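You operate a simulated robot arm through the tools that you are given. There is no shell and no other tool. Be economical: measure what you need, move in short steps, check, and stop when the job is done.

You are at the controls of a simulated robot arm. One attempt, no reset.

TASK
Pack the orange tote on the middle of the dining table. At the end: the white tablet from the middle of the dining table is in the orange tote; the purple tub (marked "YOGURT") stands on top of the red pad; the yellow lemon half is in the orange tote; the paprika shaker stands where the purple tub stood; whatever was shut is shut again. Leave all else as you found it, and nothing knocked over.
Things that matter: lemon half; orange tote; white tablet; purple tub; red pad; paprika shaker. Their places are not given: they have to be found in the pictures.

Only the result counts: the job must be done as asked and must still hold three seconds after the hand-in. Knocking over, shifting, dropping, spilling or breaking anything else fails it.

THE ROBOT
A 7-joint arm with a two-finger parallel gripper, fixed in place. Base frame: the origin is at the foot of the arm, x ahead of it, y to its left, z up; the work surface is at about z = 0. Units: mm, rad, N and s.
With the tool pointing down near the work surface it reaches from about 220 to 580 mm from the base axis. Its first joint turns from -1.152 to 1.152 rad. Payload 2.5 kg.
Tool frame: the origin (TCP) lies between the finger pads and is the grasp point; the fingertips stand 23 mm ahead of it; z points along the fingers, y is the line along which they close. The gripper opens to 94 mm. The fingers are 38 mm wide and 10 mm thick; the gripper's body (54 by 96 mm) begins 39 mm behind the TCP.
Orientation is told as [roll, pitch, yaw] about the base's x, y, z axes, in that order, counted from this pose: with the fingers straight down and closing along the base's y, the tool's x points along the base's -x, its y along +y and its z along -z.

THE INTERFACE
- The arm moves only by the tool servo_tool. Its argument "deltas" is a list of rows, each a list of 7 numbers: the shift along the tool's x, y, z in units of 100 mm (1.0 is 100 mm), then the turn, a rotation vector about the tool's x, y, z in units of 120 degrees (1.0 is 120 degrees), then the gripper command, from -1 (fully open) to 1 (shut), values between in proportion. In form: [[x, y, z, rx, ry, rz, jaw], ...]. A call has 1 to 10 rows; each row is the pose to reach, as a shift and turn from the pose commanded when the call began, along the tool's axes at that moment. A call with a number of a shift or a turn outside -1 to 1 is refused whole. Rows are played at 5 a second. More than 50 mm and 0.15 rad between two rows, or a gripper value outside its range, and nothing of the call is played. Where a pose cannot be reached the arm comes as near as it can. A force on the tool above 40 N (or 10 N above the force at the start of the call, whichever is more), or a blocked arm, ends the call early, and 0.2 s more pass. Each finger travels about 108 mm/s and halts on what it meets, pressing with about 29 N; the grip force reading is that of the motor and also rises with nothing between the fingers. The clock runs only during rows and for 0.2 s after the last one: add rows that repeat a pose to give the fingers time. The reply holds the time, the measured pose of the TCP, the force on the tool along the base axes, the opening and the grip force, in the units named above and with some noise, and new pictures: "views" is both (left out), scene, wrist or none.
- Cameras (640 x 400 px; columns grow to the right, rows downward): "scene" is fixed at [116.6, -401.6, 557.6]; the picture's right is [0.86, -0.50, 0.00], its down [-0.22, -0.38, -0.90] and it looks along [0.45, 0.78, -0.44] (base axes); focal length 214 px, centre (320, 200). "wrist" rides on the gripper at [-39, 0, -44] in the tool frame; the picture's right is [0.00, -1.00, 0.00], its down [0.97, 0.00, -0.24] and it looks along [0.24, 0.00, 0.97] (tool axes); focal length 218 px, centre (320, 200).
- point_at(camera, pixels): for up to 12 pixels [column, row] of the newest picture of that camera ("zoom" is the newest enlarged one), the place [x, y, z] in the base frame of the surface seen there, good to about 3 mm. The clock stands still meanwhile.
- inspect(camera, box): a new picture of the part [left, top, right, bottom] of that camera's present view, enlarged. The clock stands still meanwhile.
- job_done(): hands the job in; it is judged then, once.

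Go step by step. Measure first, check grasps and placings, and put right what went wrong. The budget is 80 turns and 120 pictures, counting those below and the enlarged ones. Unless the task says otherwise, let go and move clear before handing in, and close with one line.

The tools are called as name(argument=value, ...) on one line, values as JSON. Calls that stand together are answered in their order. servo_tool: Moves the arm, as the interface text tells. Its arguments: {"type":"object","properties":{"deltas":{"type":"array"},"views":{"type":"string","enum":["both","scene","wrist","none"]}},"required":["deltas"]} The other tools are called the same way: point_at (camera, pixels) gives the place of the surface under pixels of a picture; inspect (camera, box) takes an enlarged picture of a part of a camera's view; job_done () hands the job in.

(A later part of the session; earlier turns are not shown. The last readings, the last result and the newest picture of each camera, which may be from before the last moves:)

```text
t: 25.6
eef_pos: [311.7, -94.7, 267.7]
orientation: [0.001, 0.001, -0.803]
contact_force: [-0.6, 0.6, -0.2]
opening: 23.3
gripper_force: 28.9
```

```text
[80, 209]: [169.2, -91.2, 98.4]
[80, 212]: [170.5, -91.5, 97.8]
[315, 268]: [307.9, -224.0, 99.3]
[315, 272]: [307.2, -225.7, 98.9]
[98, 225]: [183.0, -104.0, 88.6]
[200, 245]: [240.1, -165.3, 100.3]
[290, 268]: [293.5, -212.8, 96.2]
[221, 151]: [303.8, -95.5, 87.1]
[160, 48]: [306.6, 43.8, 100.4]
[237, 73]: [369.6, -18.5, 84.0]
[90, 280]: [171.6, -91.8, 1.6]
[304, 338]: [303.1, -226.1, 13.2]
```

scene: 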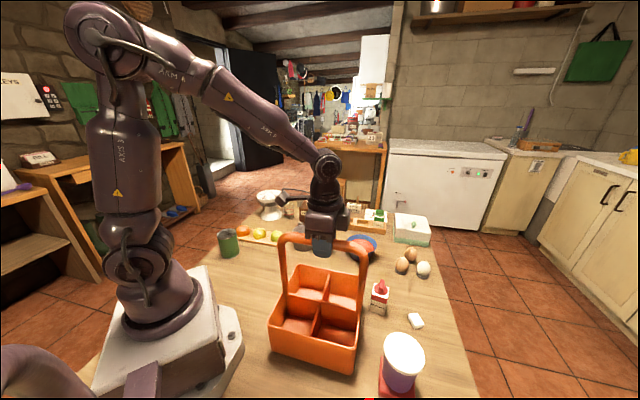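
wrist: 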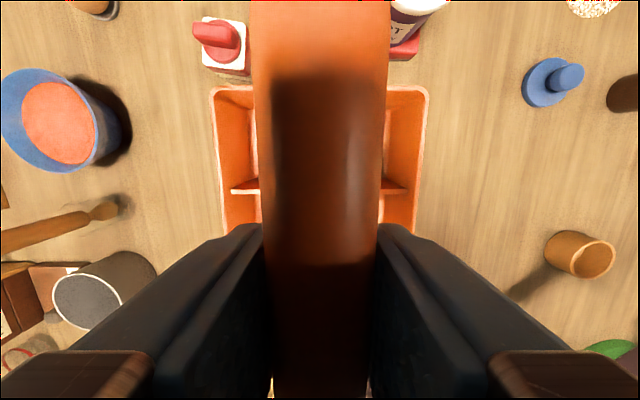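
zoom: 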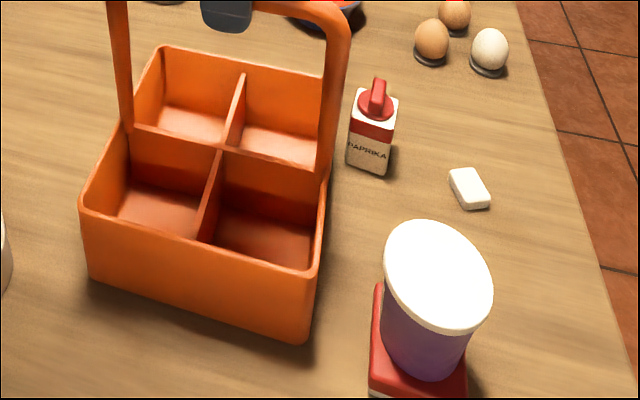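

The corners agree with the originals within 2–3 mm, so the tote is back in place and resting. I'll release the handle and rise, then head over to the shaker.

servo_tool(deltas=[[0, 0, 0, 0, 0, 0, 0.2], [0, 0, 0, 0, 0, 0, -0.5], [0, 0, 0, 0, 0, 0, -0.5], [0, 0, -0.35, 0, 0, 0, -0.5], [0, 0, -0.7, 0, 0, 0, -0.5], [0, 0, -0.7, 0, 0, 0, -0.5]], views="scene")

servo_tool(deltas=[[-0.33, 0.25, 0, 0, 0, 0, -0.5], [-0.67, 0.5, 0, 0, 0, 0, -0.5], [-1.0, 0.75, 0, 0, 0, 0, -0.5]], views="none")

servo_tool(deltas=[[-0.15, 0.11, 0.3, 0, 0, 0, -0.5], [-0.33, 0.22, 0.6, 0, 0, 0, -0.5], [-0.33, 0.22, 0.9, 0, 0, 0, -0.5], [-0.33, 0.22, 1.0, 0, 0, 0, -0.5], [-0.33, 0.22, 1.0, 0, 0, 0, -0.5]], views="both")

```text
t: 27.0
eef_pos: [309.1, -94.0, 340.1]
orientation: [0.0, 0.001, -0.805]
contact_force: [-0.1, -0.1, 0.0]
opening: 70.9
gripper_force: 0.0
```

scene: 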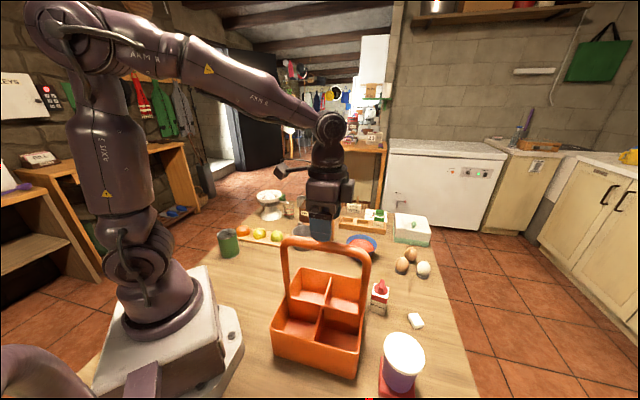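

```text
t: 27.8
eef_pos: [434.0, -114.8, 337.4]
orientation: [0.0, 0.0, -0.803]
contact_force: [0.2, 0.2, 0.1]
opening: 70.5
gripper_force: 0.0
```

```text
t: 29.0
eef_pos: [472.8, -122.3, 237.8]
orientation: [0.0, 0.0, -0.802]
contact_force: [0.1, -1.3, -0.6]
opening: 70.5
gripper_force: 0.0
```

scene: 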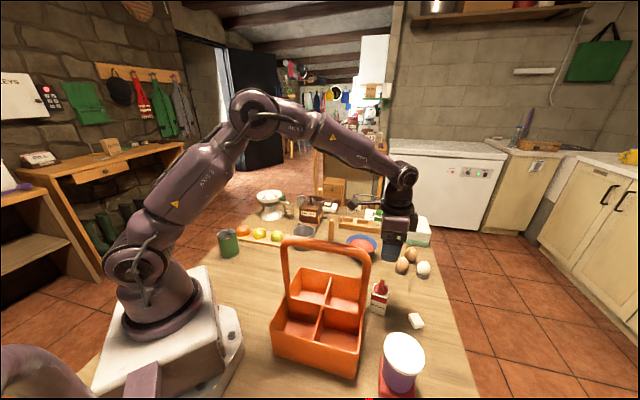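
wrist: 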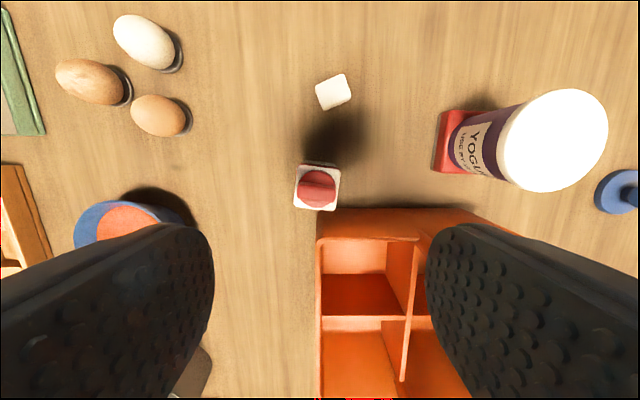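

The tote matches its original picture. The shaker is centred at about (318,188) and I'll measure it for the grasp.

point_at(camera="wrist", pixels=[[298, 168], [339, 172], [336, 208], [297, 206], [317, 180], [334, 92], [318, 84], [344, 75], [350, 98], [327, 108]])

inspect(camera="wrist", box=[270, 60, 370, 220])

```text
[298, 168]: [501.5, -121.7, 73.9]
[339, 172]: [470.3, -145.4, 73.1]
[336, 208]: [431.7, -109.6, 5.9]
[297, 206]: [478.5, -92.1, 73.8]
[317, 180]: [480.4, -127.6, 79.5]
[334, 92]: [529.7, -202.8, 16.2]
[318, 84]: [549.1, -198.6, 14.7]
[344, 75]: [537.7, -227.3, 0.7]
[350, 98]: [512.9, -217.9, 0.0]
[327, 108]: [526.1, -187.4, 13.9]
```

```text
2.50 times, centred on (320, 140) of wrist
```

zoom: 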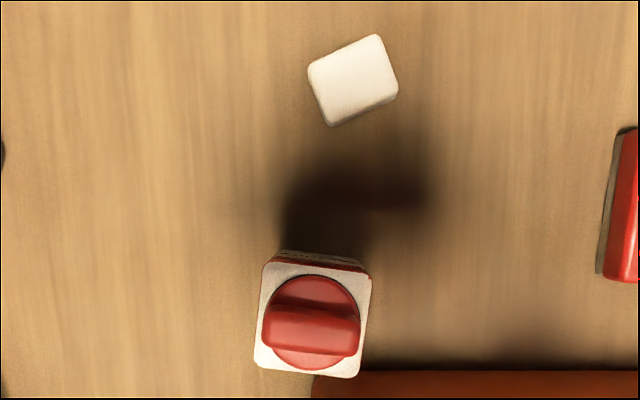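

The shaker's yaw is about -52° and its centre is (473.7,-121). I'll turn 6° more and descend part-way, then check the centring.

servo_tool(deltas=[[0.003, 0.015, 0.3, 0, 0, 0.05, -0.5], [0.003, 0.015, 0.6, 0, 0, 0.05, -0.5], [0.003, 0.015, 0.9, 0, 0, 0.05, -0.5], [0.003, 0.015, 0.9, 0, 0, 0.05, -0.5]], views="wrist")

```text
t: 30.0
eef_pos: [473.7, -122.4, 147.2]
orientation: [-0.001, 0.0, -0.907]
contact_force: [-0.3, 0.7, -0.1]
opening: 70.3
gripper_force: 0.0
```

wrist: 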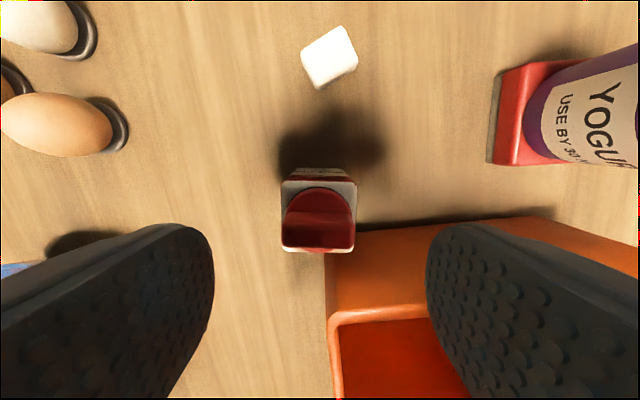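

The shaker is square-on and centred at column 319. I'll check the fore-aft centre.

point_at(camera="wrist", pixels=[[286, 184], [353, 184], [286, 246], [351, 249]])

```text
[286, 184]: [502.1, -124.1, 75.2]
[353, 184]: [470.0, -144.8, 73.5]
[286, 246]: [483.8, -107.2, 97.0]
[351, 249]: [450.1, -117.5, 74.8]
```

The centre is (476,-121). I'll go down to z 66 with a 2 mm correction, close and lift slightly.

servo_tool(deltas=[[0, 0.018, 0.25, 0, 0, 0, -0.5], [0, 0.018, 0.5, 0, 0, 0, -0.5], [0, 0.018, 0.75, 0, 0, 0, -0.5], [0, 0.018, 0.81, 0, 0, 0, -0.5], [0, 0.018, 0.81, 0, 0, 0, 0], [0, 0.018, 0.81, 0, 0, 0, 1], [0, 0.018, 0.81, 0, 0, 0, 1], [0, 0.018, 0.81, 0, 0, 0, 1]], views="none")

servo_tool(deltas=[[0, 0, -0.1, 0, 0, 0, 1], [0, 0, -0.2, 0, 0, 0, 1], [0, 0, -0.2, 0, 0, 0, 1]], views="both")

```text
t: 31.8
eef_pos: [475.4, -120.1, 67.1]
orientation: [0.0, 0.0, -0.907]
contact_force: [0.0, 0.1, 0.0]
opening: 43.8
gripper_force: 28.9
```

```text
t: 32.6
eef_pos: [475.6, -120.6, 87.6]
orientation: [0.0, 0.001, -0.909]
contact_force: [0.3, -0.1, -1.2]
opening: 43.3
gripper_force: 29.2
```

scene: 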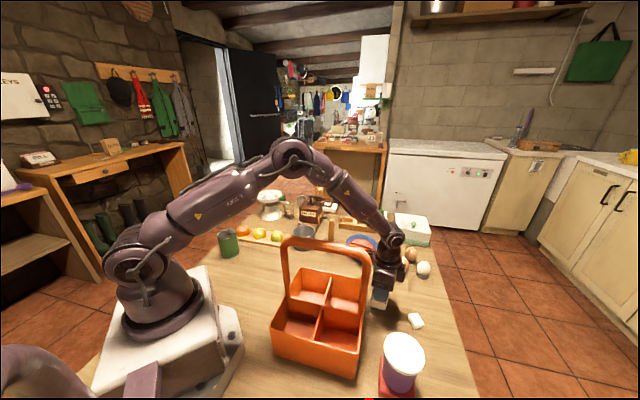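
wrist: 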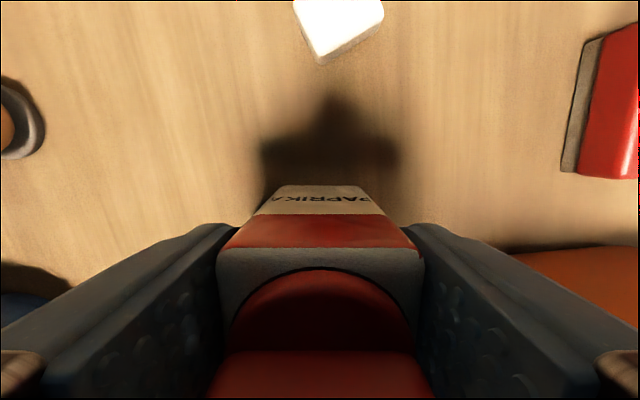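

The shaker is held. I'll lift it above the rim height and carry it back along the far side to the tub's old place at (264.3,92).

servo_tool(deltas=[[0, 0, -0.33, 0, 0, 0, 1], [0, 0, -0.67, 0, 0, 0, 1], [0, 0, -1.0, 0, 0, 0, 1]], views="none")

servo_tool(deltas=[[0.33, 0, -0.05, 0, 0, 0, 1], [0.67, 0, -0.05, 0, 0, 0, 1], [1.0, 0, -0.05, 0, 0, 0, 1]], views="none")

servo_tool(deltas=[[0.33, 0, 0, 0, 0, 0, 1], [0.67, 0, 0, 0, 0, 0, 1], [1.0, 0, 0, 0, 0, 0, 1]], views="scene")

servo_tool(deltas=[[0.33, -0.05, 0, 0, 0, 0, 1], [0.67, -0.2, 0, 0, 0, 0, 1], [0.975, -0.357, 0, 0, 0, 0, 1], [0.975, -0.357, 0, 0, 0, 0, 1]], views="both")

```text
t: 33.4
eef_pos: [476.2, -119.0, 188.0]
orientation: [-0.001, -0.001, -0.908]
contact_force: [0.3, 0.8, -0.6]
opening: 43.4
gripper_force: 29.1
```

```text
t: 34.2
eef_pos: [413.0, -41.9, 192.1]
orientation: [0.0, -0.001, -0.906]
contact_force: [-0.7, -0.1, -1.5]
opening: 43.3
gripper_force: 28.7
```

```text
t: 35.0
eef_pos: [351.3, 37.1, 193.1]
orientation: [-0.002, 0.001, -0.907]
contact_force: [0.0, 0.0, -1.1]
opening: 43.4
gripper_force: 29.2
```

scene: 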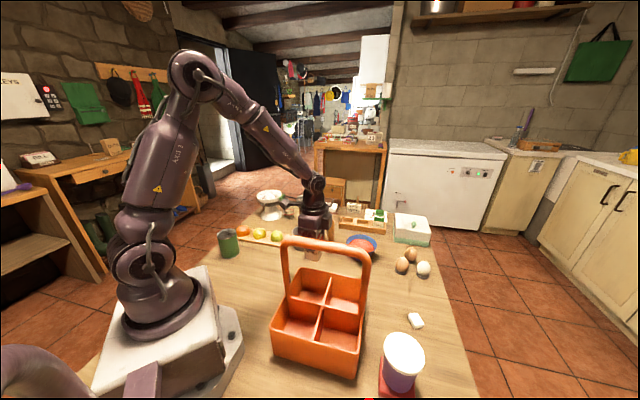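

```text
t: 36.0
eef_pos: [263.8, 91.4, 193.9]
orientation: [0.0, 0.0, -0.909]
contact_force: [-0.2, -0.5, -0.8]
opening: 43.4
gripper_force: 29.8
```

scene: 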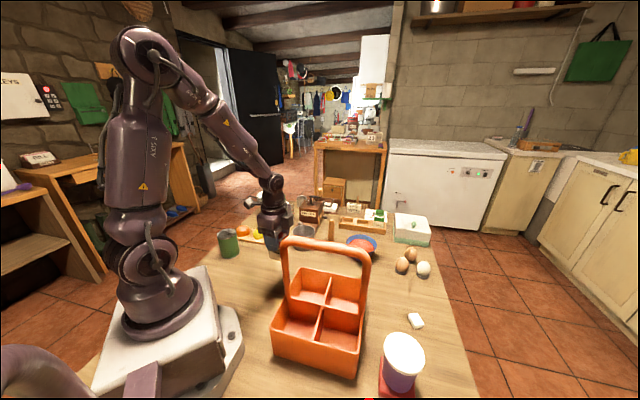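
wrist: 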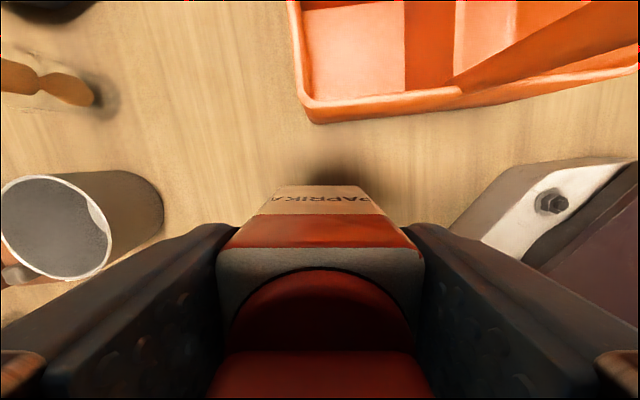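

It's over the spot at (263.8,91.4). I'll lower it to just above the table and then feel for contact.

servo_tool(deltas=[[0.005, 0.005, 0.33, 0, 0, 0, 1], [0.005, 0.005, 0.67, 0, 0, 0, 1], [0.005, 0.005, 1.0, 0, 0, 0, 1]], views="none")

servo_tool(deltas=[[0, 0, 0.1, 0, 0, 0, 1], [0, 0, 0.19, 0, 0, 0, 1], [0, 0, 0.23, 0, 0, 0, 1], [0, 0, 0.255, 0, 0, 0, 1], [0, 0, 0.255, 0, 0, 0, 1]], views="none")

```text
t: 36.8
eef_pos: [262.8, 90.7, 91.0]
orientation: [-0.002, -0.001, -0.906]
contact_force: [-0.2, -0.4, -1.1]
opening: 43.7
gripper_force: 29.3
```

```text
t: 38.0
eef_pos: [264.4, 91.3, 67.6]
orientation: [0.0, -0.001, -0.908]
contact_force: [-5.3, -0.7, 25.9]
opening: 43.6
gripper_force: 29.0
```

The shaker is pressing on the table (26 N). I'll ease off, release and rise.

servo_tool(deltas=[[0, 0, -0.015, 0, 0, 0, 1], [0, 0, -0.015, 0, 0, 0, 0.2], [0, 0, -0.015, 0, 0, 0, -0.5], [0, 0, -0.015, 0, 0, 0, -0.5], [0, 0, -0.3, 0, 0, 0, -0.5], [0, 0, -0.65, 0, 0, 0, -0.5], [0, 0, -1.0, 0, 0, 0, -0.5], [0, 0, -1.0, 0, 0, 0, -0.5]], views="both")

```text
t: 39.8
eef_pos: [262.3, 90.4, 166.2]
orientation: [0.0, -0.001, -0.909]
contact_force: [1.2, -0.6, 0.1]
opening: 70.3
gripper_force: 0.1
```

scene: 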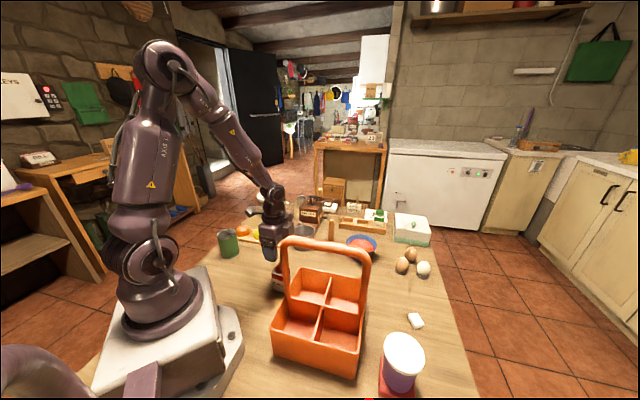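
wrist: 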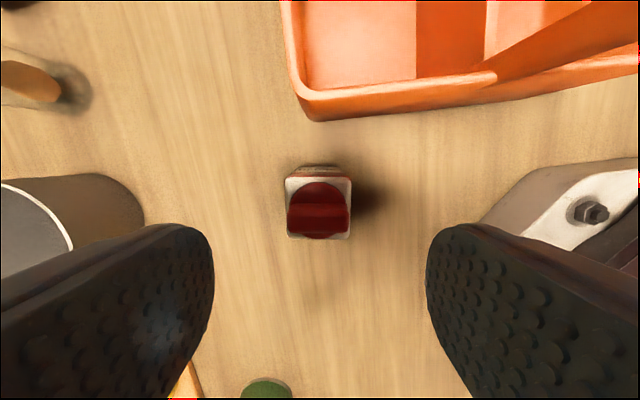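

The shaker stands on the tub's old spot. Next is the lemon half, so I'll measure it and its neighbours (can, board, juicer, mill) before moving.

inspect(camera="scene", box=[210, 180, 310, 270])

point_at(camera="scene", pixels=[[228, 233], [221, 232], [236, 232], [260, 231], [254, 233], [244, 228], [270, 195], [301, 230], [310, 205], [277, 234], [260, 239], [380, 345]])

```text
4.44 times, centred on (260, 225) of scene
```

zoom: 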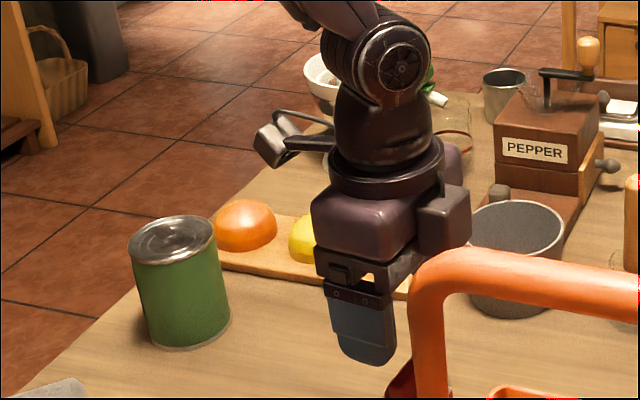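

```text
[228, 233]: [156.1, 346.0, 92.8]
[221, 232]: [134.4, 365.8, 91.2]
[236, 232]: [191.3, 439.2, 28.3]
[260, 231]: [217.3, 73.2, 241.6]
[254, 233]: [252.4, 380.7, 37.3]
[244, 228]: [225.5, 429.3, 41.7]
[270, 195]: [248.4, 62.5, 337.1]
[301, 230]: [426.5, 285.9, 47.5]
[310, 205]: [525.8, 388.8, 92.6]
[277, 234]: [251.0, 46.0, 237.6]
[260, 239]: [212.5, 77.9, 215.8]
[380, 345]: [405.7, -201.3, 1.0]
```

The can (top z 92, at about (158,350)) is clear of the lemon approach. I'll go above the lemon at z ~200 to look at the surroundings.

servo_tool(deltas=[[0.1, 0.05, -0.25, 0, 0, 0, -0.5], [0.35, 0.31, -0.35, 0, 0, 0, -0.5], [0.71, 0.624, -0.35, 0, 0, 0, -0.5]], views="none")

servo_tool(deltas=[[0.35, 0.31, 0, 0, 0, 0, -0.5], [0.71, 0.624, 0, 0, 0, -0.06, -0.5], [0.71, 0.624, 0, 0, 0, -0.06, -0.5]], views="both")

```text
t: 40.6
eef_pos: [268.0, 186.3, 201.5]
orientation: [-0.001, -0.001, -0.907]
contact_force: [-0.4, 0.8, 0.2]
opening: 70.6
gripper_force: 0.1
```

```text
t: 41.4
eef_pos: [273.2, 284.1, 203.0]
orientation: [0.001, -0.001, -0.78]
contact_force: [0.3, 0.2, 0.2]
opening: 70.6
gripper_force: 0.2
```

scene: 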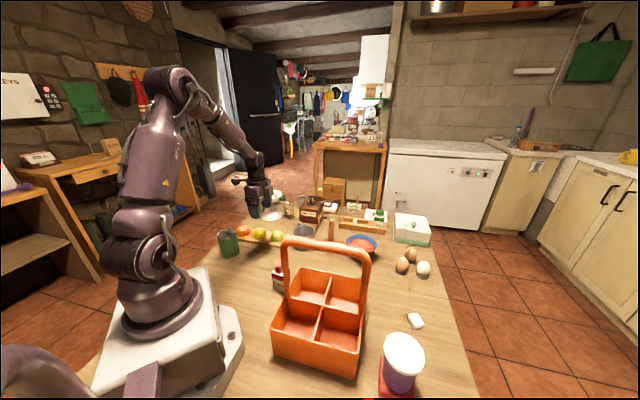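
wrist: 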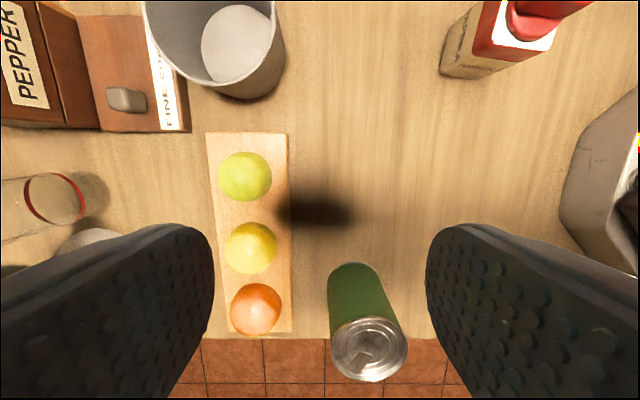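

I'll measure the lemon, the board edges and the nearby glass and juicer.

point_at(camera="wrist", pixels=[[251, 248], [229, 250], [275, 248], [251, 226], [251, 271], [285, 248], [215, 215], [255, 308], [243, 176], [60, 200], [90, 240], [208, 140]])

```text
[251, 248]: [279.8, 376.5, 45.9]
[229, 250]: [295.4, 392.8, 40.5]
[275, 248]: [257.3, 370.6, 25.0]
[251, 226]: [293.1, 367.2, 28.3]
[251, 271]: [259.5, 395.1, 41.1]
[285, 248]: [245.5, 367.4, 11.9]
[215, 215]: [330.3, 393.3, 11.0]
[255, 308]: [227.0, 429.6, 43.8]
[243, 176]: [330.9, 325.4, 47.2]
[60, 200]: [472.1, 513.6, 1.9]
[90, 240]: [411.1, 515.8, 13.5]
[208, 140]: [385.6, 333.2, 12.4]
```

The lemon centre is near (279.5,379.5), on a board with its top at z 12. I'll move above it and lower to z ~140 for a final alignment.

servo_tool(deltas=[[0.31, 0.36, 0, 0, 0, 0, -0.5], [0.625, 0.725, 0, 0, 0, 0, -0.5], [0.625, 0.725, 0.3, 0, 0, 0, -0.5], [0.625, 0.725, 0.6, 0, 0, 0, -0.5], [0.625, 0.725, 0.6, 0, 0, 0, -0.5]], views="both")

```text
t: 42.6
eef_pos: [281.3, 377.3, 141.0]
orientation: [-0.001, 0.001, -0.783]
contact_force: [0.5, 0.0, 0.0]
opening: 70.2
gripper_force: 0.1
```

scene: 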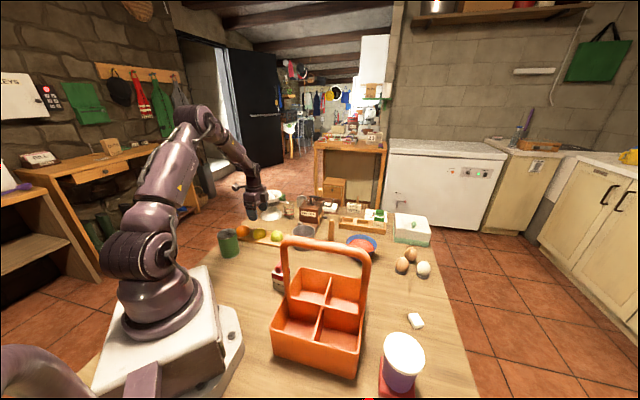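
wrist: 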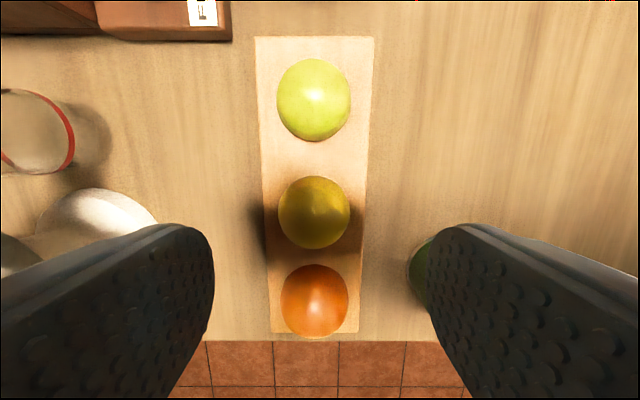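

The lemon is at columns 278–351. I'll measure its fore-aft position and the can's nearest edge.

point_at(camera="wrist", pixels=[[282, 212], [347, 212], [314, 180], [314, 245], [314, 212], [314, 100], [315, 300], [418, 270], [250, 280]])

inspect(camera="scene", box=[210, 180, 290, 265])

```text
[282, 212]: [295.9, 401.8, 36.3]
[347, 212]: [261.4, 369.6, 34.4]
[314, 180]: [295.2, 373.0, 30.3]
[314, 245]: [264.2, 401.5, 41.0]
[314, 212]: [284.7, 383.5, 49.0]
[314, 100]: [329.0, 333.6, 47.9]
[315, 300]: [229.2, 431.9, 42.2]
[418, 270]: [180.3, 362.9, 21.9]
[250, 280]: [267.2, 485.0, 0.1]
```

```text
4.71 times, centred on (250, 222) of scene
```

zoom: 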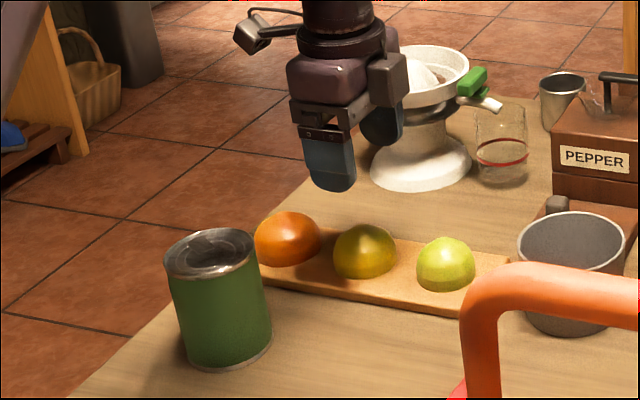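

I'll align to (280,383) and descend so the fingertips sit just above the board.

servo_tool(deltas=[[0.05, 0.035, 0.2, 0, 0, 0, -0.5], [0.05, 0.035, 0.5, 0, 0, 0, -0.5], [0.05, 0.035, 0.8, 0, 0, 0, -0.5], [0.05, 0.035, 0.95, 0, 0, 0, -0.5], [0.05, 0.035, 1.0, 0, 0, 0, -0.5], [0.05, 0.035, 1.0, 0, 0, 0, -0.5]], views="both")

```text
t: 44.0
eef_pos: [279.8, 381.9, 41.3]
orientation: [0.0, -0.002, -0.782]
contact_force: [-0.1, -0.9, -0.3]
opening: 70.5
gripper_force: 0.0
```

scene: 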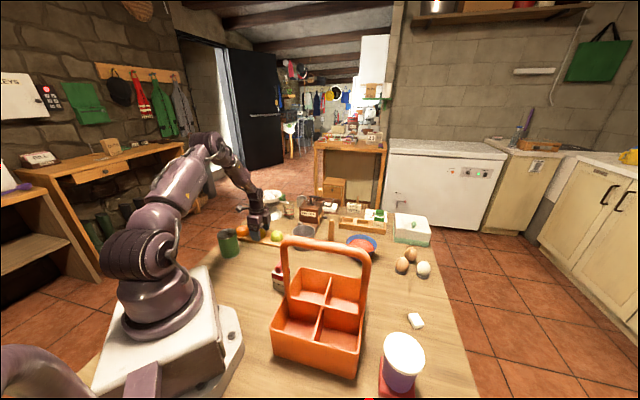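
wrist: 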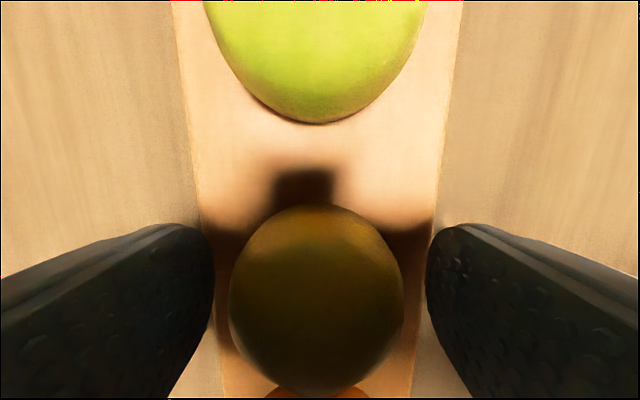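

The fingers straddle the lemon symmetrically. I'll go down 2.5 mm more and close.

servo_tool(deltas=[[0.02, 0, 0.025, 0, 0, 0, -0.5], [0.02, 0, 0.025, 0, 0, 0, -0.2], [0.02, 0, 0.025, 0, 0, 0, 0.2], [0.02, 0, 0.025, 0, 0, 0, 1], [0.02, 0, 0.025, 0, 0, 0, 1], [0.02, 0, 0.025, 0, 0, 0, 1]], views="none")

servo_tool(deltas=[[0, 0, -0.1, 0, 0, 0, 1], [0, 0, -0.25, 0, 0, 0, 1], [0, 0, -0.4, 0, 0, 0, 1], [0, 0, -0.4, 0, 0, 0, 1]], views="both")

```text
t: 45.4
eef_pos: [280.0, 384.2, 39.0]
orientation: [0.001, 0.0, -0.781]
contact_force: [0.4, 0.3, -0.1]
opening: 52.0
gripper_force: 29.1
```

```text
t: 46.4
eef_pos: [279.8, 383.5, 78.3]
orientation: [0.001, 0.0, -0.783]
contact_force: [0.4, -0.8, -0.3]
opening: 52.5
gripper_force: 28.5
```

scene: 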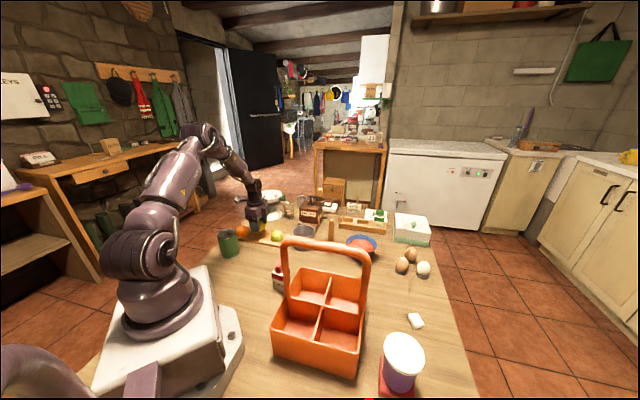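
wrist: 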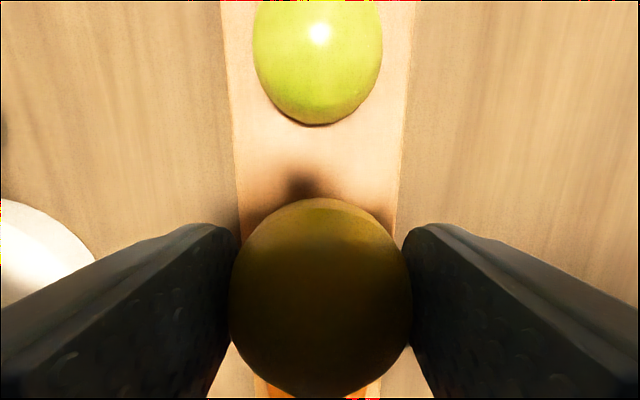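

The lemon is held (52 mm). I'll raise and carry it high over the handle (z about 345) to above the tote's near-right compartment.

servo_tool(deltas=[[0, 0, -0.4, 0, 0, 0, 1], [-0.2, -0.2, -0.7, 0, 0, 0, 1], [-0.45, -0.42, -0.9, 0, 0, 0, 1], [-0.72, -0.68, -0.9, 0, 0, 0, 1], [-0.99, -0.93, -0.9, 0, 0, 0, 1]], views="none")

servo_tool(deltas=[[-0.25, -0.23, -0.25, 0, 0, 0, 1], [-0.5, -0.46, -0.5, 0, 0, 0, 1], [-0.75, -0.7, -0.75, 0, 0, 0, 1], [-0.99, -0.93, -1.0, 0, 0, 0, 1]], views="none")

servo_tool(deltas=[[-0.25, -0.23, -0.25, 0, 0, 0, 1], [-0.5, -0.46, -0.5, 0, 0, 0, 1], [-0.75, -0.7, -0.8, 0, 0, 0, 1], [-0.99, -0.93, -0.8, 0, 0, 0, 1]], views="both")

```text
t: 47.6
eef_pos: [284.4, 245.6, 168.6]
orientation: [0.001, -0.001, -0.781]
contact_force: [-1.1, -0.9, -0.9]
opening: 52.4
gripper_force: 29.1
```

```text
t: 48.6
eef_pos: [288.8, 112.0, 269.6]
orientation: [0.0, 0.001, -0.78]
contact_force: [-0.5, -0.6, -0.3]
opening: 52.3
gripper_force: 29.1
```

```text
t: 49.6
eef_pos: [293.7, -24.8, 349.4]
orientation: [0.001, 0.0, -0.779]
contact_force: [-0.5, -1.1, 0.1]
opening: 52.5
gripper_force: 28.9
```

scene: 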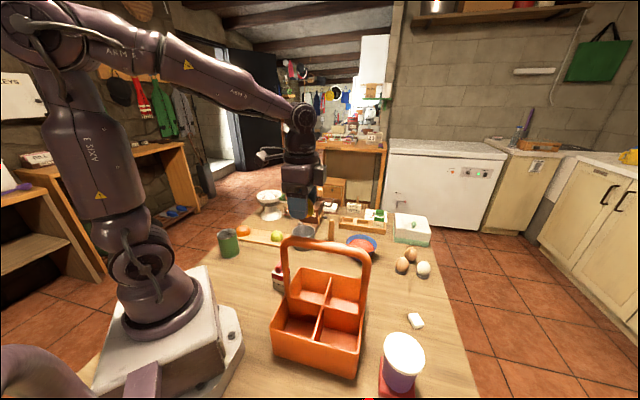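
wrist: 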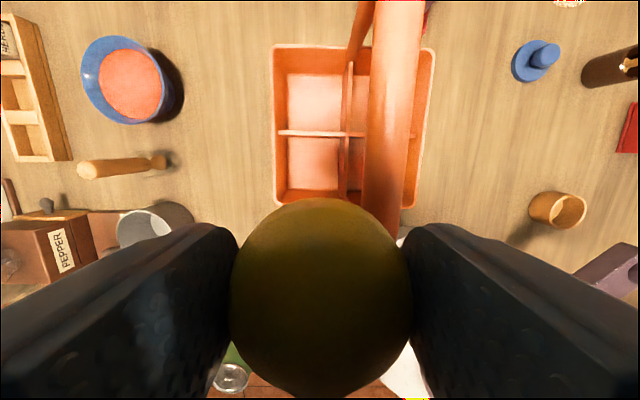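

Clear. I'll go on over the bar to above the near-right compartment.

servo_tool(deltas=[[-0.25, -0.25, 0, 0, 0, 0, 1], [-0.5, -0.5, 0, 0, 0, 0, 1], [-0.75, -0.75, 0, 0, 0, 0, 1], [-0.98, -1.0, 0, 0, 0, 0, 1], [-0.98, -1.0, 0, 0, 0, 0, 1]], views="both")

```text
t: 50.8
eef_pos: [291.7, -164.3, 350.3]
orientation: [-0.002, 0.0, -0.781]
contact_force: [-0.4, -0.2, -0.9]
opening: 52.3
gripper_force: 29.0
```

scene: 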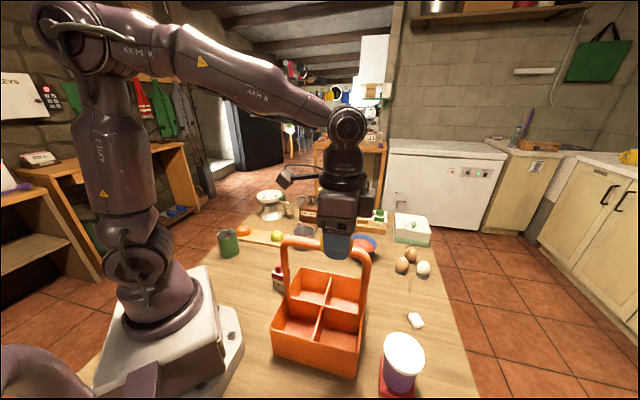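
wrist: 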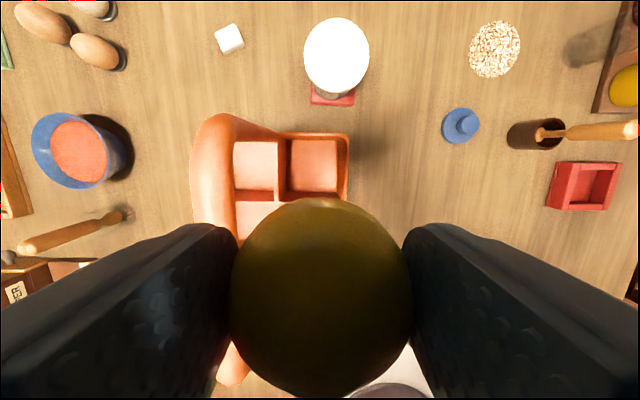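

I'll measure the inner edges of the target compartment near (312,165).

point_at(camera="wrist", pixels=[[343, 140], [286, 141], [282, 190], [312, 165], [347, 185], [280, 165], [348, 160], [312, 136], [215, 125], [215, 200], [260, 193]])

```text
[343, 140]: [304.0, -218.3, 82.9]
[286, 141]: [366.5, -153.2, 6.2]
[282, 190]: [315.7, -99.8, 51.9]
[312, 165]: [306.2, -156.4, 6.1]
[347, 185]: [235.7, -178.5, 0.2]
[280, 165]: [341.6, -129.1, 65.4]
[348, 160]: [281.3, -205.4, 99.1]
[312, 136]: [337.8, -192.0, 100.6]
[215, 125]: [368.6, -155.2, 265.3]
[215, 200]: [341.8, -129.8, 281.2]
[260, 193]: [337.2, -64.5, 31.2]
```

The compartment centre is at about (306,-156). I'll lean the tool 10° away from the handle bar, step out to b = -80 and descend beside the bar.

servo_tool(deltas=[[-0.02, -0.08, 0, -0.042, 0, 0, 1], [-0.04, -0.16, 0, -0.0833, 0, 0, 1], [-0.04, -0.16, 0.33, -0.0833, 0, 0, 1], [-0.04, -0.16, 0.67, -0.0833, 0, 0, 1], [-0.04, -0.16, 1.0, -0.0833, 0, 0, 1], [-0.04, -0.16, 1.0, -0.0833, 0, 0, 1]], views="none")

servo_tool(deltas=[[0, -0.058, 0.328, 0, 0, 0, 1], [0, -0.116, 0.657, 0, 0, 0, 1], [0, -0.174, 0.985, 0, 0, 0, 1], [0, -0.174, 0.985, 0, 0, 0, 1]], views="both")

```text
t: 52.2
eef_pos: [281.9, -177.2, 250.9]
orientation: [0.173, 0.0, -0.783]
contact_force: [0.6, 0.0, -1.5]
opening: 52.0
gripper_force: 29.0
```

```text
t: 53.2
eef_pos: [280.7, -178.2, 149.1]
orientation: [0.175, 0.0, -0.783]
contact_force: [0.0, -0.3, -0.3]
opening: 52.3
gripper_force: 28.4
```

scene: 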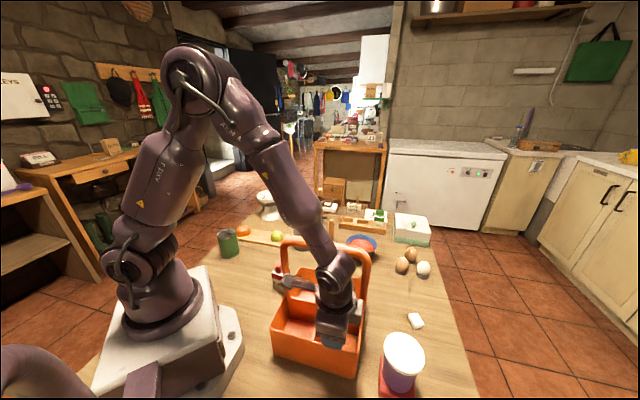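
wrist: 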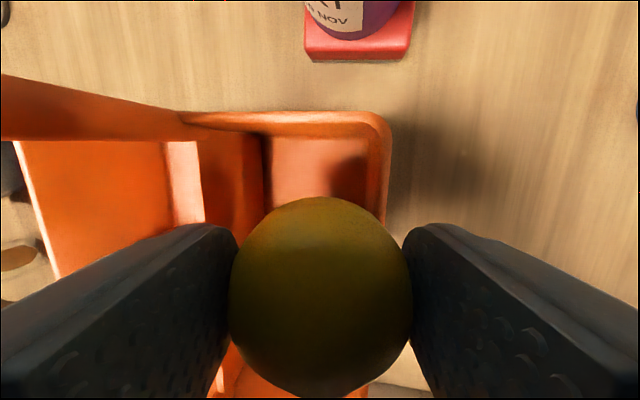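

Tote undisturbed. I'll slide inward 24 mm, then lower into the compartment to z ~77.

servo_tool(deltas=[[0.0, 0.12, 0.021, 0, 0, 0, 1], [0.0, 0.241, 0.0425, 0, 0, 0, 1], [0.0, 0.201, 0.27, 0, 0, 0, 1], [0.0, 0.161, 0.5, 0, 0, 0, 1], [0.0, 0.116, 0.751, 0, 0, 0, 1], [0.0, 0.116, 0.751, 0, 0, 0, 1]], views="both")

```text
t: 54.6
eef_pos: [301.7, -160.4, 77.0]
orientation: [0.175, 0.001, -0.782]
contact_force: [0.5, 0.1, -0.8]
opening: 52.3
gripper_force: 28.5
```

scene: 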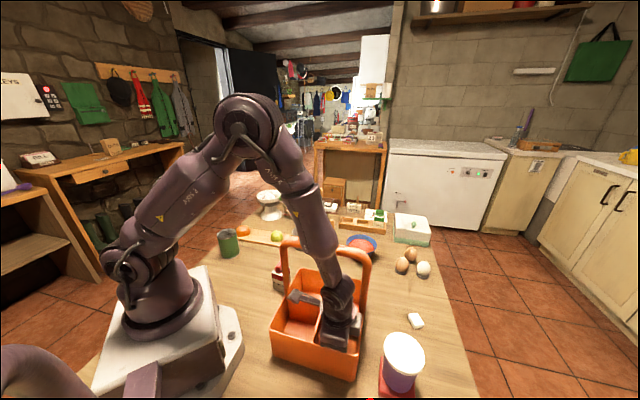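
wrist: 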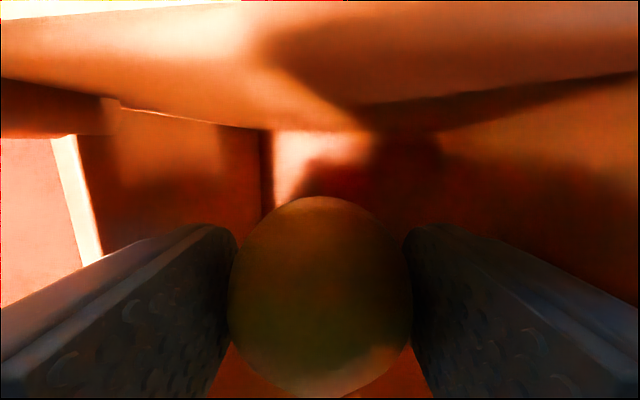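

The lemon is inside the compartment. I'll open slightly to drop it, rise to z 150, slide out, and look.

servo_tool(deltas=[[0, 0, 0, 0, 0, 0, -0.1], [0, 0, 0, 0, 0, 0, -0.28], [0, 0, 0, 0, 0, 0, -0.28], [0, 0.04, -0.24, 0, 0, 0, -0.28], [0, 0.08, -0.48, 0, 0, 0, -0.28], [0, 0.12, -0.72, 0, 0, 0, -0.28], [0, -0.12, -0.765, 0, 0, 0, -0.28], [0, -0.12, -0.765, 0, 0, 0, -0.28]], views="both")

```text
t: 56.4
eef_pos: [284.4, -177.1, 150.4]
orientation: [0.174, -0.001, -0.782]
contact_force: [-0.2, 0.3, -0.6]
opening: 60.3
gripper_force: 0.1
```

scene: 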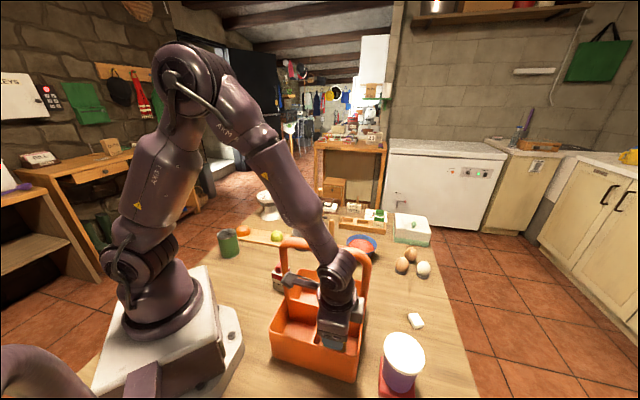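
wrist: 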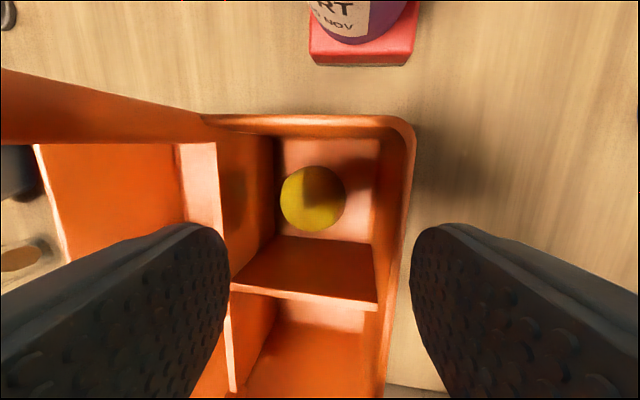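

The lemon half lies in the near-right compartment. Now for the tablet: I'll rise, straighten up and travel over the tub (top z 119) along +a.

servo_tool(deltas=[[0, 0.05, -0.3, 0, 0, 0, -0.28], [0, 0.1, -0.59, 0.042, 0, 0, -0.28], [-0.2, 0.1, -0.59, 0.0833, 0, 0, -0.28], [-0.5, 0.1, -0.59, 0.0833, 0, 0, -0.28], [-0.9, 0.1, -0.59, 0.0833, 0, 0, -0.28]], views="none")

servo_tool(deltas=[[-0.33, 0.1, 0, 0, 0, 0, -0.28], [-0.67, 0.4, 0, 0, 0, -0.07, -0.28], [-0.95, 0.7, 0, 0, 0, -0.14, -0.28], [-1.0, 1.0, 0, 0, 0, -0.21, -0.28], [-1.0, 1.0, 0, 0, 0, -0.225, -0.28]], views="both")

```text
t: 57.6
eef_pos: [350.0, -240.5, 210.7]
orientation: [-0.001, -0.001, -0.783]
contact_force: [0.8, -0.9, 0.4]
opening: 60.4
gripper_force: 0.0
```

```text
t: 58.8
eef_pos: [490.2, -240.6, 210.8]
orientation: [0.001, 0.0, -0.31]
contact_force: [0.0, -0.7, 0.7]
opening: 60.0
gripper_force: 0.2
```

scene: 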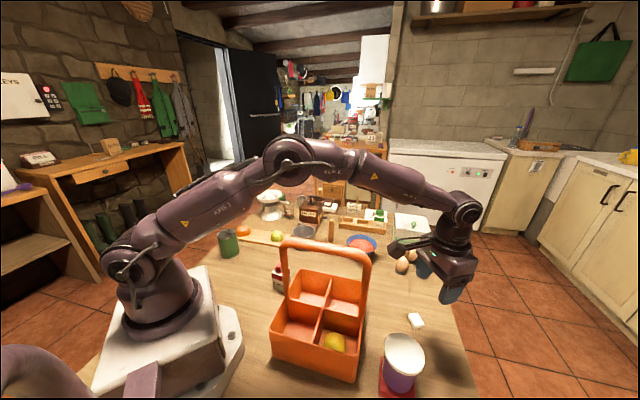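
wrist: 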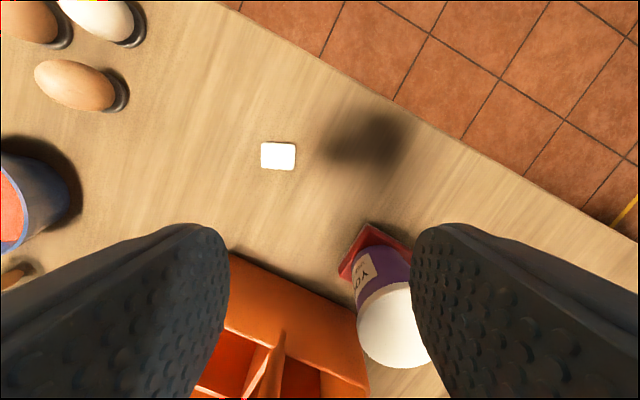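

The tablet looks square at (278,156). I'll measure it and the nearest egg.

point_at(camera="wrist", pixels=[[278, 155], [264, 145], [293, 146], [292, 165], [264, 164], [110, 90], [85, 80], [262, 155], [294, 156]])

inspect(camera="wrist", box=[240, 120, 320, 190])

```text
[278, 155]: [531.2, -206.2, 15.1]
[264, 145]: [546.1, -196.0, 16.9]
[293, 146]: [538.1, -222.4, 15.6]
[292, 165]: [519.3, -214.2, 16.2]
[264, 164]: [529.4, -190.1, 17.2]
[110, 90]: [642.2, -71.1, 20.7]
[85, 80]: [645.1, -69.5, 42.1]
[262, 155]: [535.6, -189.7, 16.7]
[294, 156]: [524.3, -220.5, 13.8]
```

```text
5.71 times, centred on (280, 155) of wrist
```

zoom: 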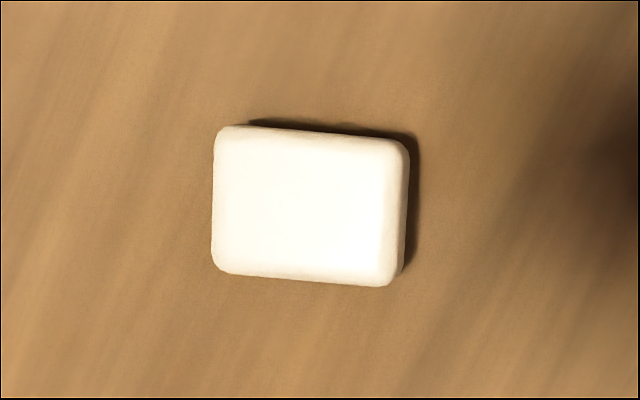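

The tablet's centre is (532.5,-206), with its long side about 30 mm. I'll align over it (3.5° more turn) and descend 100 mm.

servo_tool(deltas=[[-0.15, 0.23, 0, 0, 0, 0.03, -0.28], [-0.297, 0.459, 0.1, 0, 0, 0.03, -0.28], [-0.297, 0.459, 0.5, 0, 0, 0.03, -0.28], [-0.297, 0.459, 0.9, 0, 0, 0.03, -0.28], [-0.297, 0.459, 1.0, 0, 0, 0.03, -0.28], [-0.297, 0.459, 1.0, 0, 0, 0.03, -0.28]], views="wrist")

```text
t: 60.2
eef_pos: [531.1, -206.3, 109.5]
orientation: [-0.001, -0.002, -0.372]
contact_force: [1.2, 0.7, -0.4]
opening: 60.4
gripper_force: 0.1
```

wrist: 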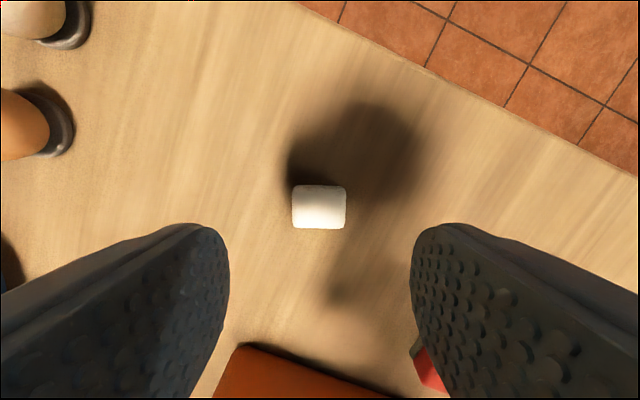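

It's centred and square. I'll descend to tips ~3 mm above the table, close, and lift.

servo_tool(deltas=[[0, 0, 0.3, 0, 0, 0, -0.28], [0, 0, 0.6, 0, 0, 0, -0.28], [0, 0, 0.78, 0, 0, 0, -0.28], [0, 0, 0.83, 0, 0, 0, -0.28], [0, 0, 0.83, 0, 0, 0, 0], [0, 0, 0.83, 0, 0, 0, 0.5], [0, 0, 0.83, 0, 0, 0, 1], [0, 0, 0.83, 0, 0, 0, 1]], views="none")

servo_tool(deltas=[[0, 0, -0.15, 0, 0, 0, 1], [0, 0, -0.4, 0, 0, 0, 1], [0, 0, -0.7, 0, 0, 0, 1], [0, 0, -1.0, 0, 0, 0, 1], [0, 0, -1.0, 0, 0, 0, 1]], views="both")

```text
t: 62.0
eef_pos: [531.9, -207.6, 26.2]
orientation: [-0.001, 0.0, -0.372]
contact_force: [0.0, -0.7, -0.6]
opening: 34.7
gripper_force: 28.9
```

```text
t: 63.2
eef_pos: [530.8, -207.6, 128.4]
orientation: [-0.001, 0.001, -0.374]
contact_force: [0.3, 0.0, 0.0]
opening: 34.9
gripper_force: 29.3
```

scene: 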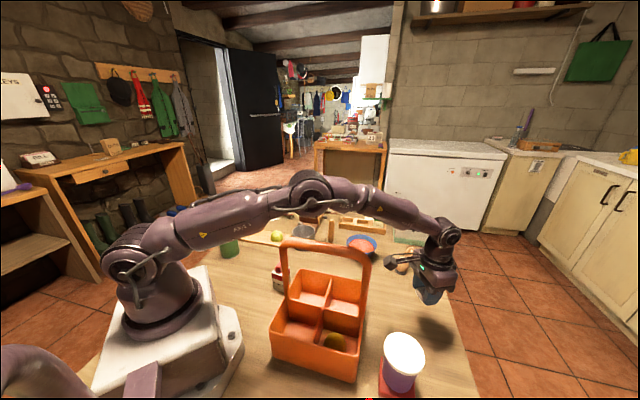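
wrist: 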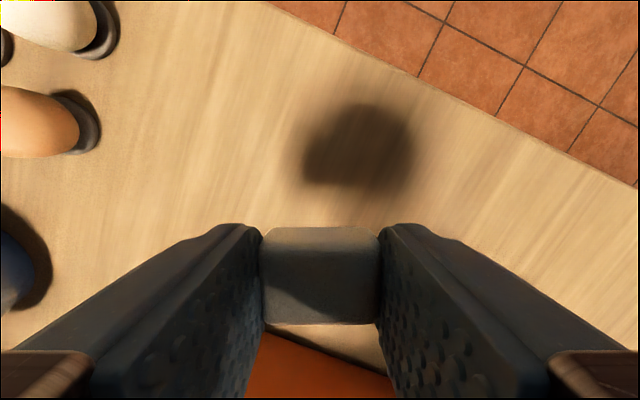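

The tablet is held (35 mm). I'll carry it back the same safe way, over the tub along b ≈ -80, to the near-right compartment.

servo_tool(deltas=[[0, 0, -0.4, 0, 0, 0.05, 1], [0.05, -0.05, -0.82, 0, 0, 0.1, 1], [0.15, -0.25, -0.82, 0, 0, 0.15, 1], [0.263, -0.45, -0.82, 0, 0, 0.197, 1], [0.263, -0.45, -0.82, 0, 0, 0.197, 1]], views="none")

servo_tool(deltas=[[0.25, -0.35, 0, 0, 0, 0, 1], [0.5, -0.65, 0, 0, 0, 0, 1], [0.75, -0.9, 0, 0, 0, 0, 1], [0.99, -0.99, 0, 0, 0, 0, 1], [0.99, -0.99, 0, 0, 0, 0, 1]], views="both")

```text
t: 64.4
eef_pos: [489.3, -240.0, 208.6]
orientation: [0.001, 0.001, -0.787]
contact_force: [-0.7, -0.5, 1.0]
opening: 34.8
gripper_force: 29.6
```

```text
t: 65.6
eef_pos: [348.8, -236.5, 208.4]
orientation: [0.001, 0.001, -0.785]
contact_force: [-0.1, 0.5, -1.2]
opening: 34.7
gripper_force: 29.0
```

scene: 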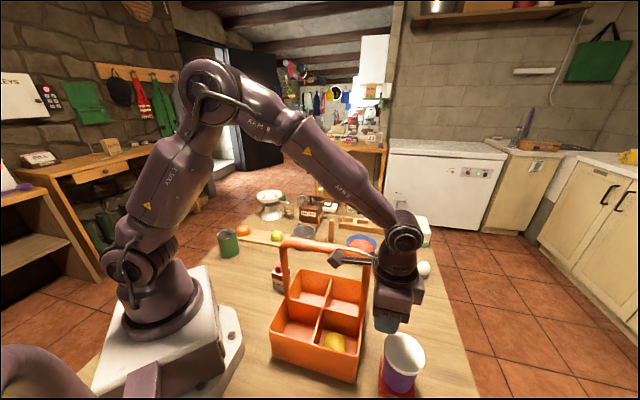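
wrist: 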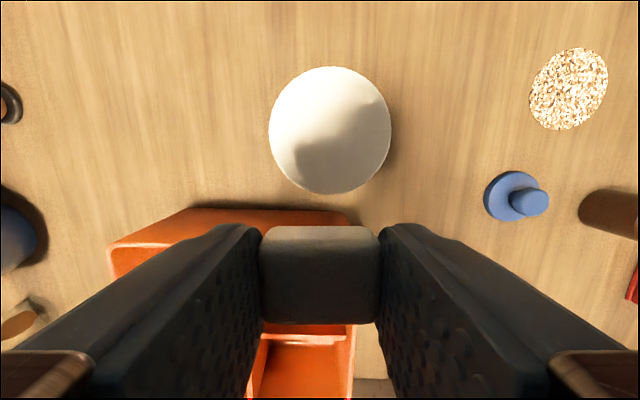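

All clear. Next I'll move over the compartment's outer edge, lean 10° and descend to z 150.

servo_tool(deltas=[[0.3, -0.02, 0, 0, 0, 0, 1], [0.6, -0.04, 0, 0, 0, 0, 1], [0.893, -0.066, 0, -0.042, 0, 0, 1], [0.893, -0.066, 0, -0.0833, 0, 0, 1], [0.893, -0.066, 0.3, -0.0833, 0, 0, 1], [0.893, -0.066, 0.58, -0.0833, 0, 0, 1], [0.893, -0.066, 0.58, -0.0833, 0, 0, 1]], views="wrist")

```text
t: 67.2
eef_pos: [282.2, -180.0, 151.9]
orientation: [0.174, 0.001, -0.785]
contact_force: [-0.7, -0.6, -1.0]
opening: 34.8
gripper_force: 29.0
```

wrist: 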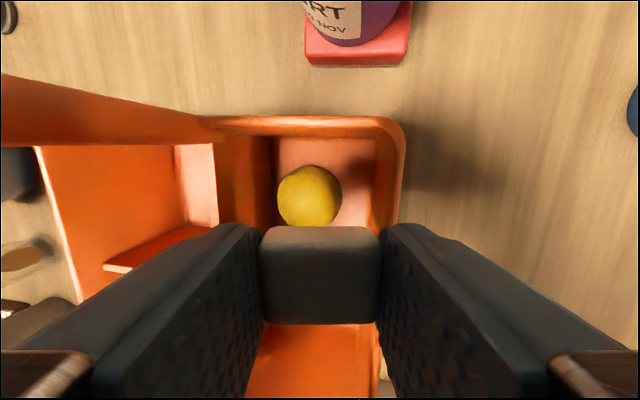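

I'll measure where the lemon lies so the tablet goes beside it.

point_at(camera="wrist", pixels=[[309, 195], [340, 195], [280, 195], [309, 168], [360, 205], [375, 190], [330, 140], [355, 165]])

```text
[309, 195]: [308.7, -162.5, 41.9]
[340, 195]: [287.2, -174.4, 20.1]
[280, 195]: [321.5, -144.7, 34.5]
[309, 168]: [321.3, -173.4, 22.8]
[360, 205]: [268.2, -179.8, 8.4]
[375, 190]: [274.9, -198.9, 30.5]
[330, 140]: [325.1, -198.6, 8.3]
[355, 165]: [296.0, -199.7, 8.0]
```

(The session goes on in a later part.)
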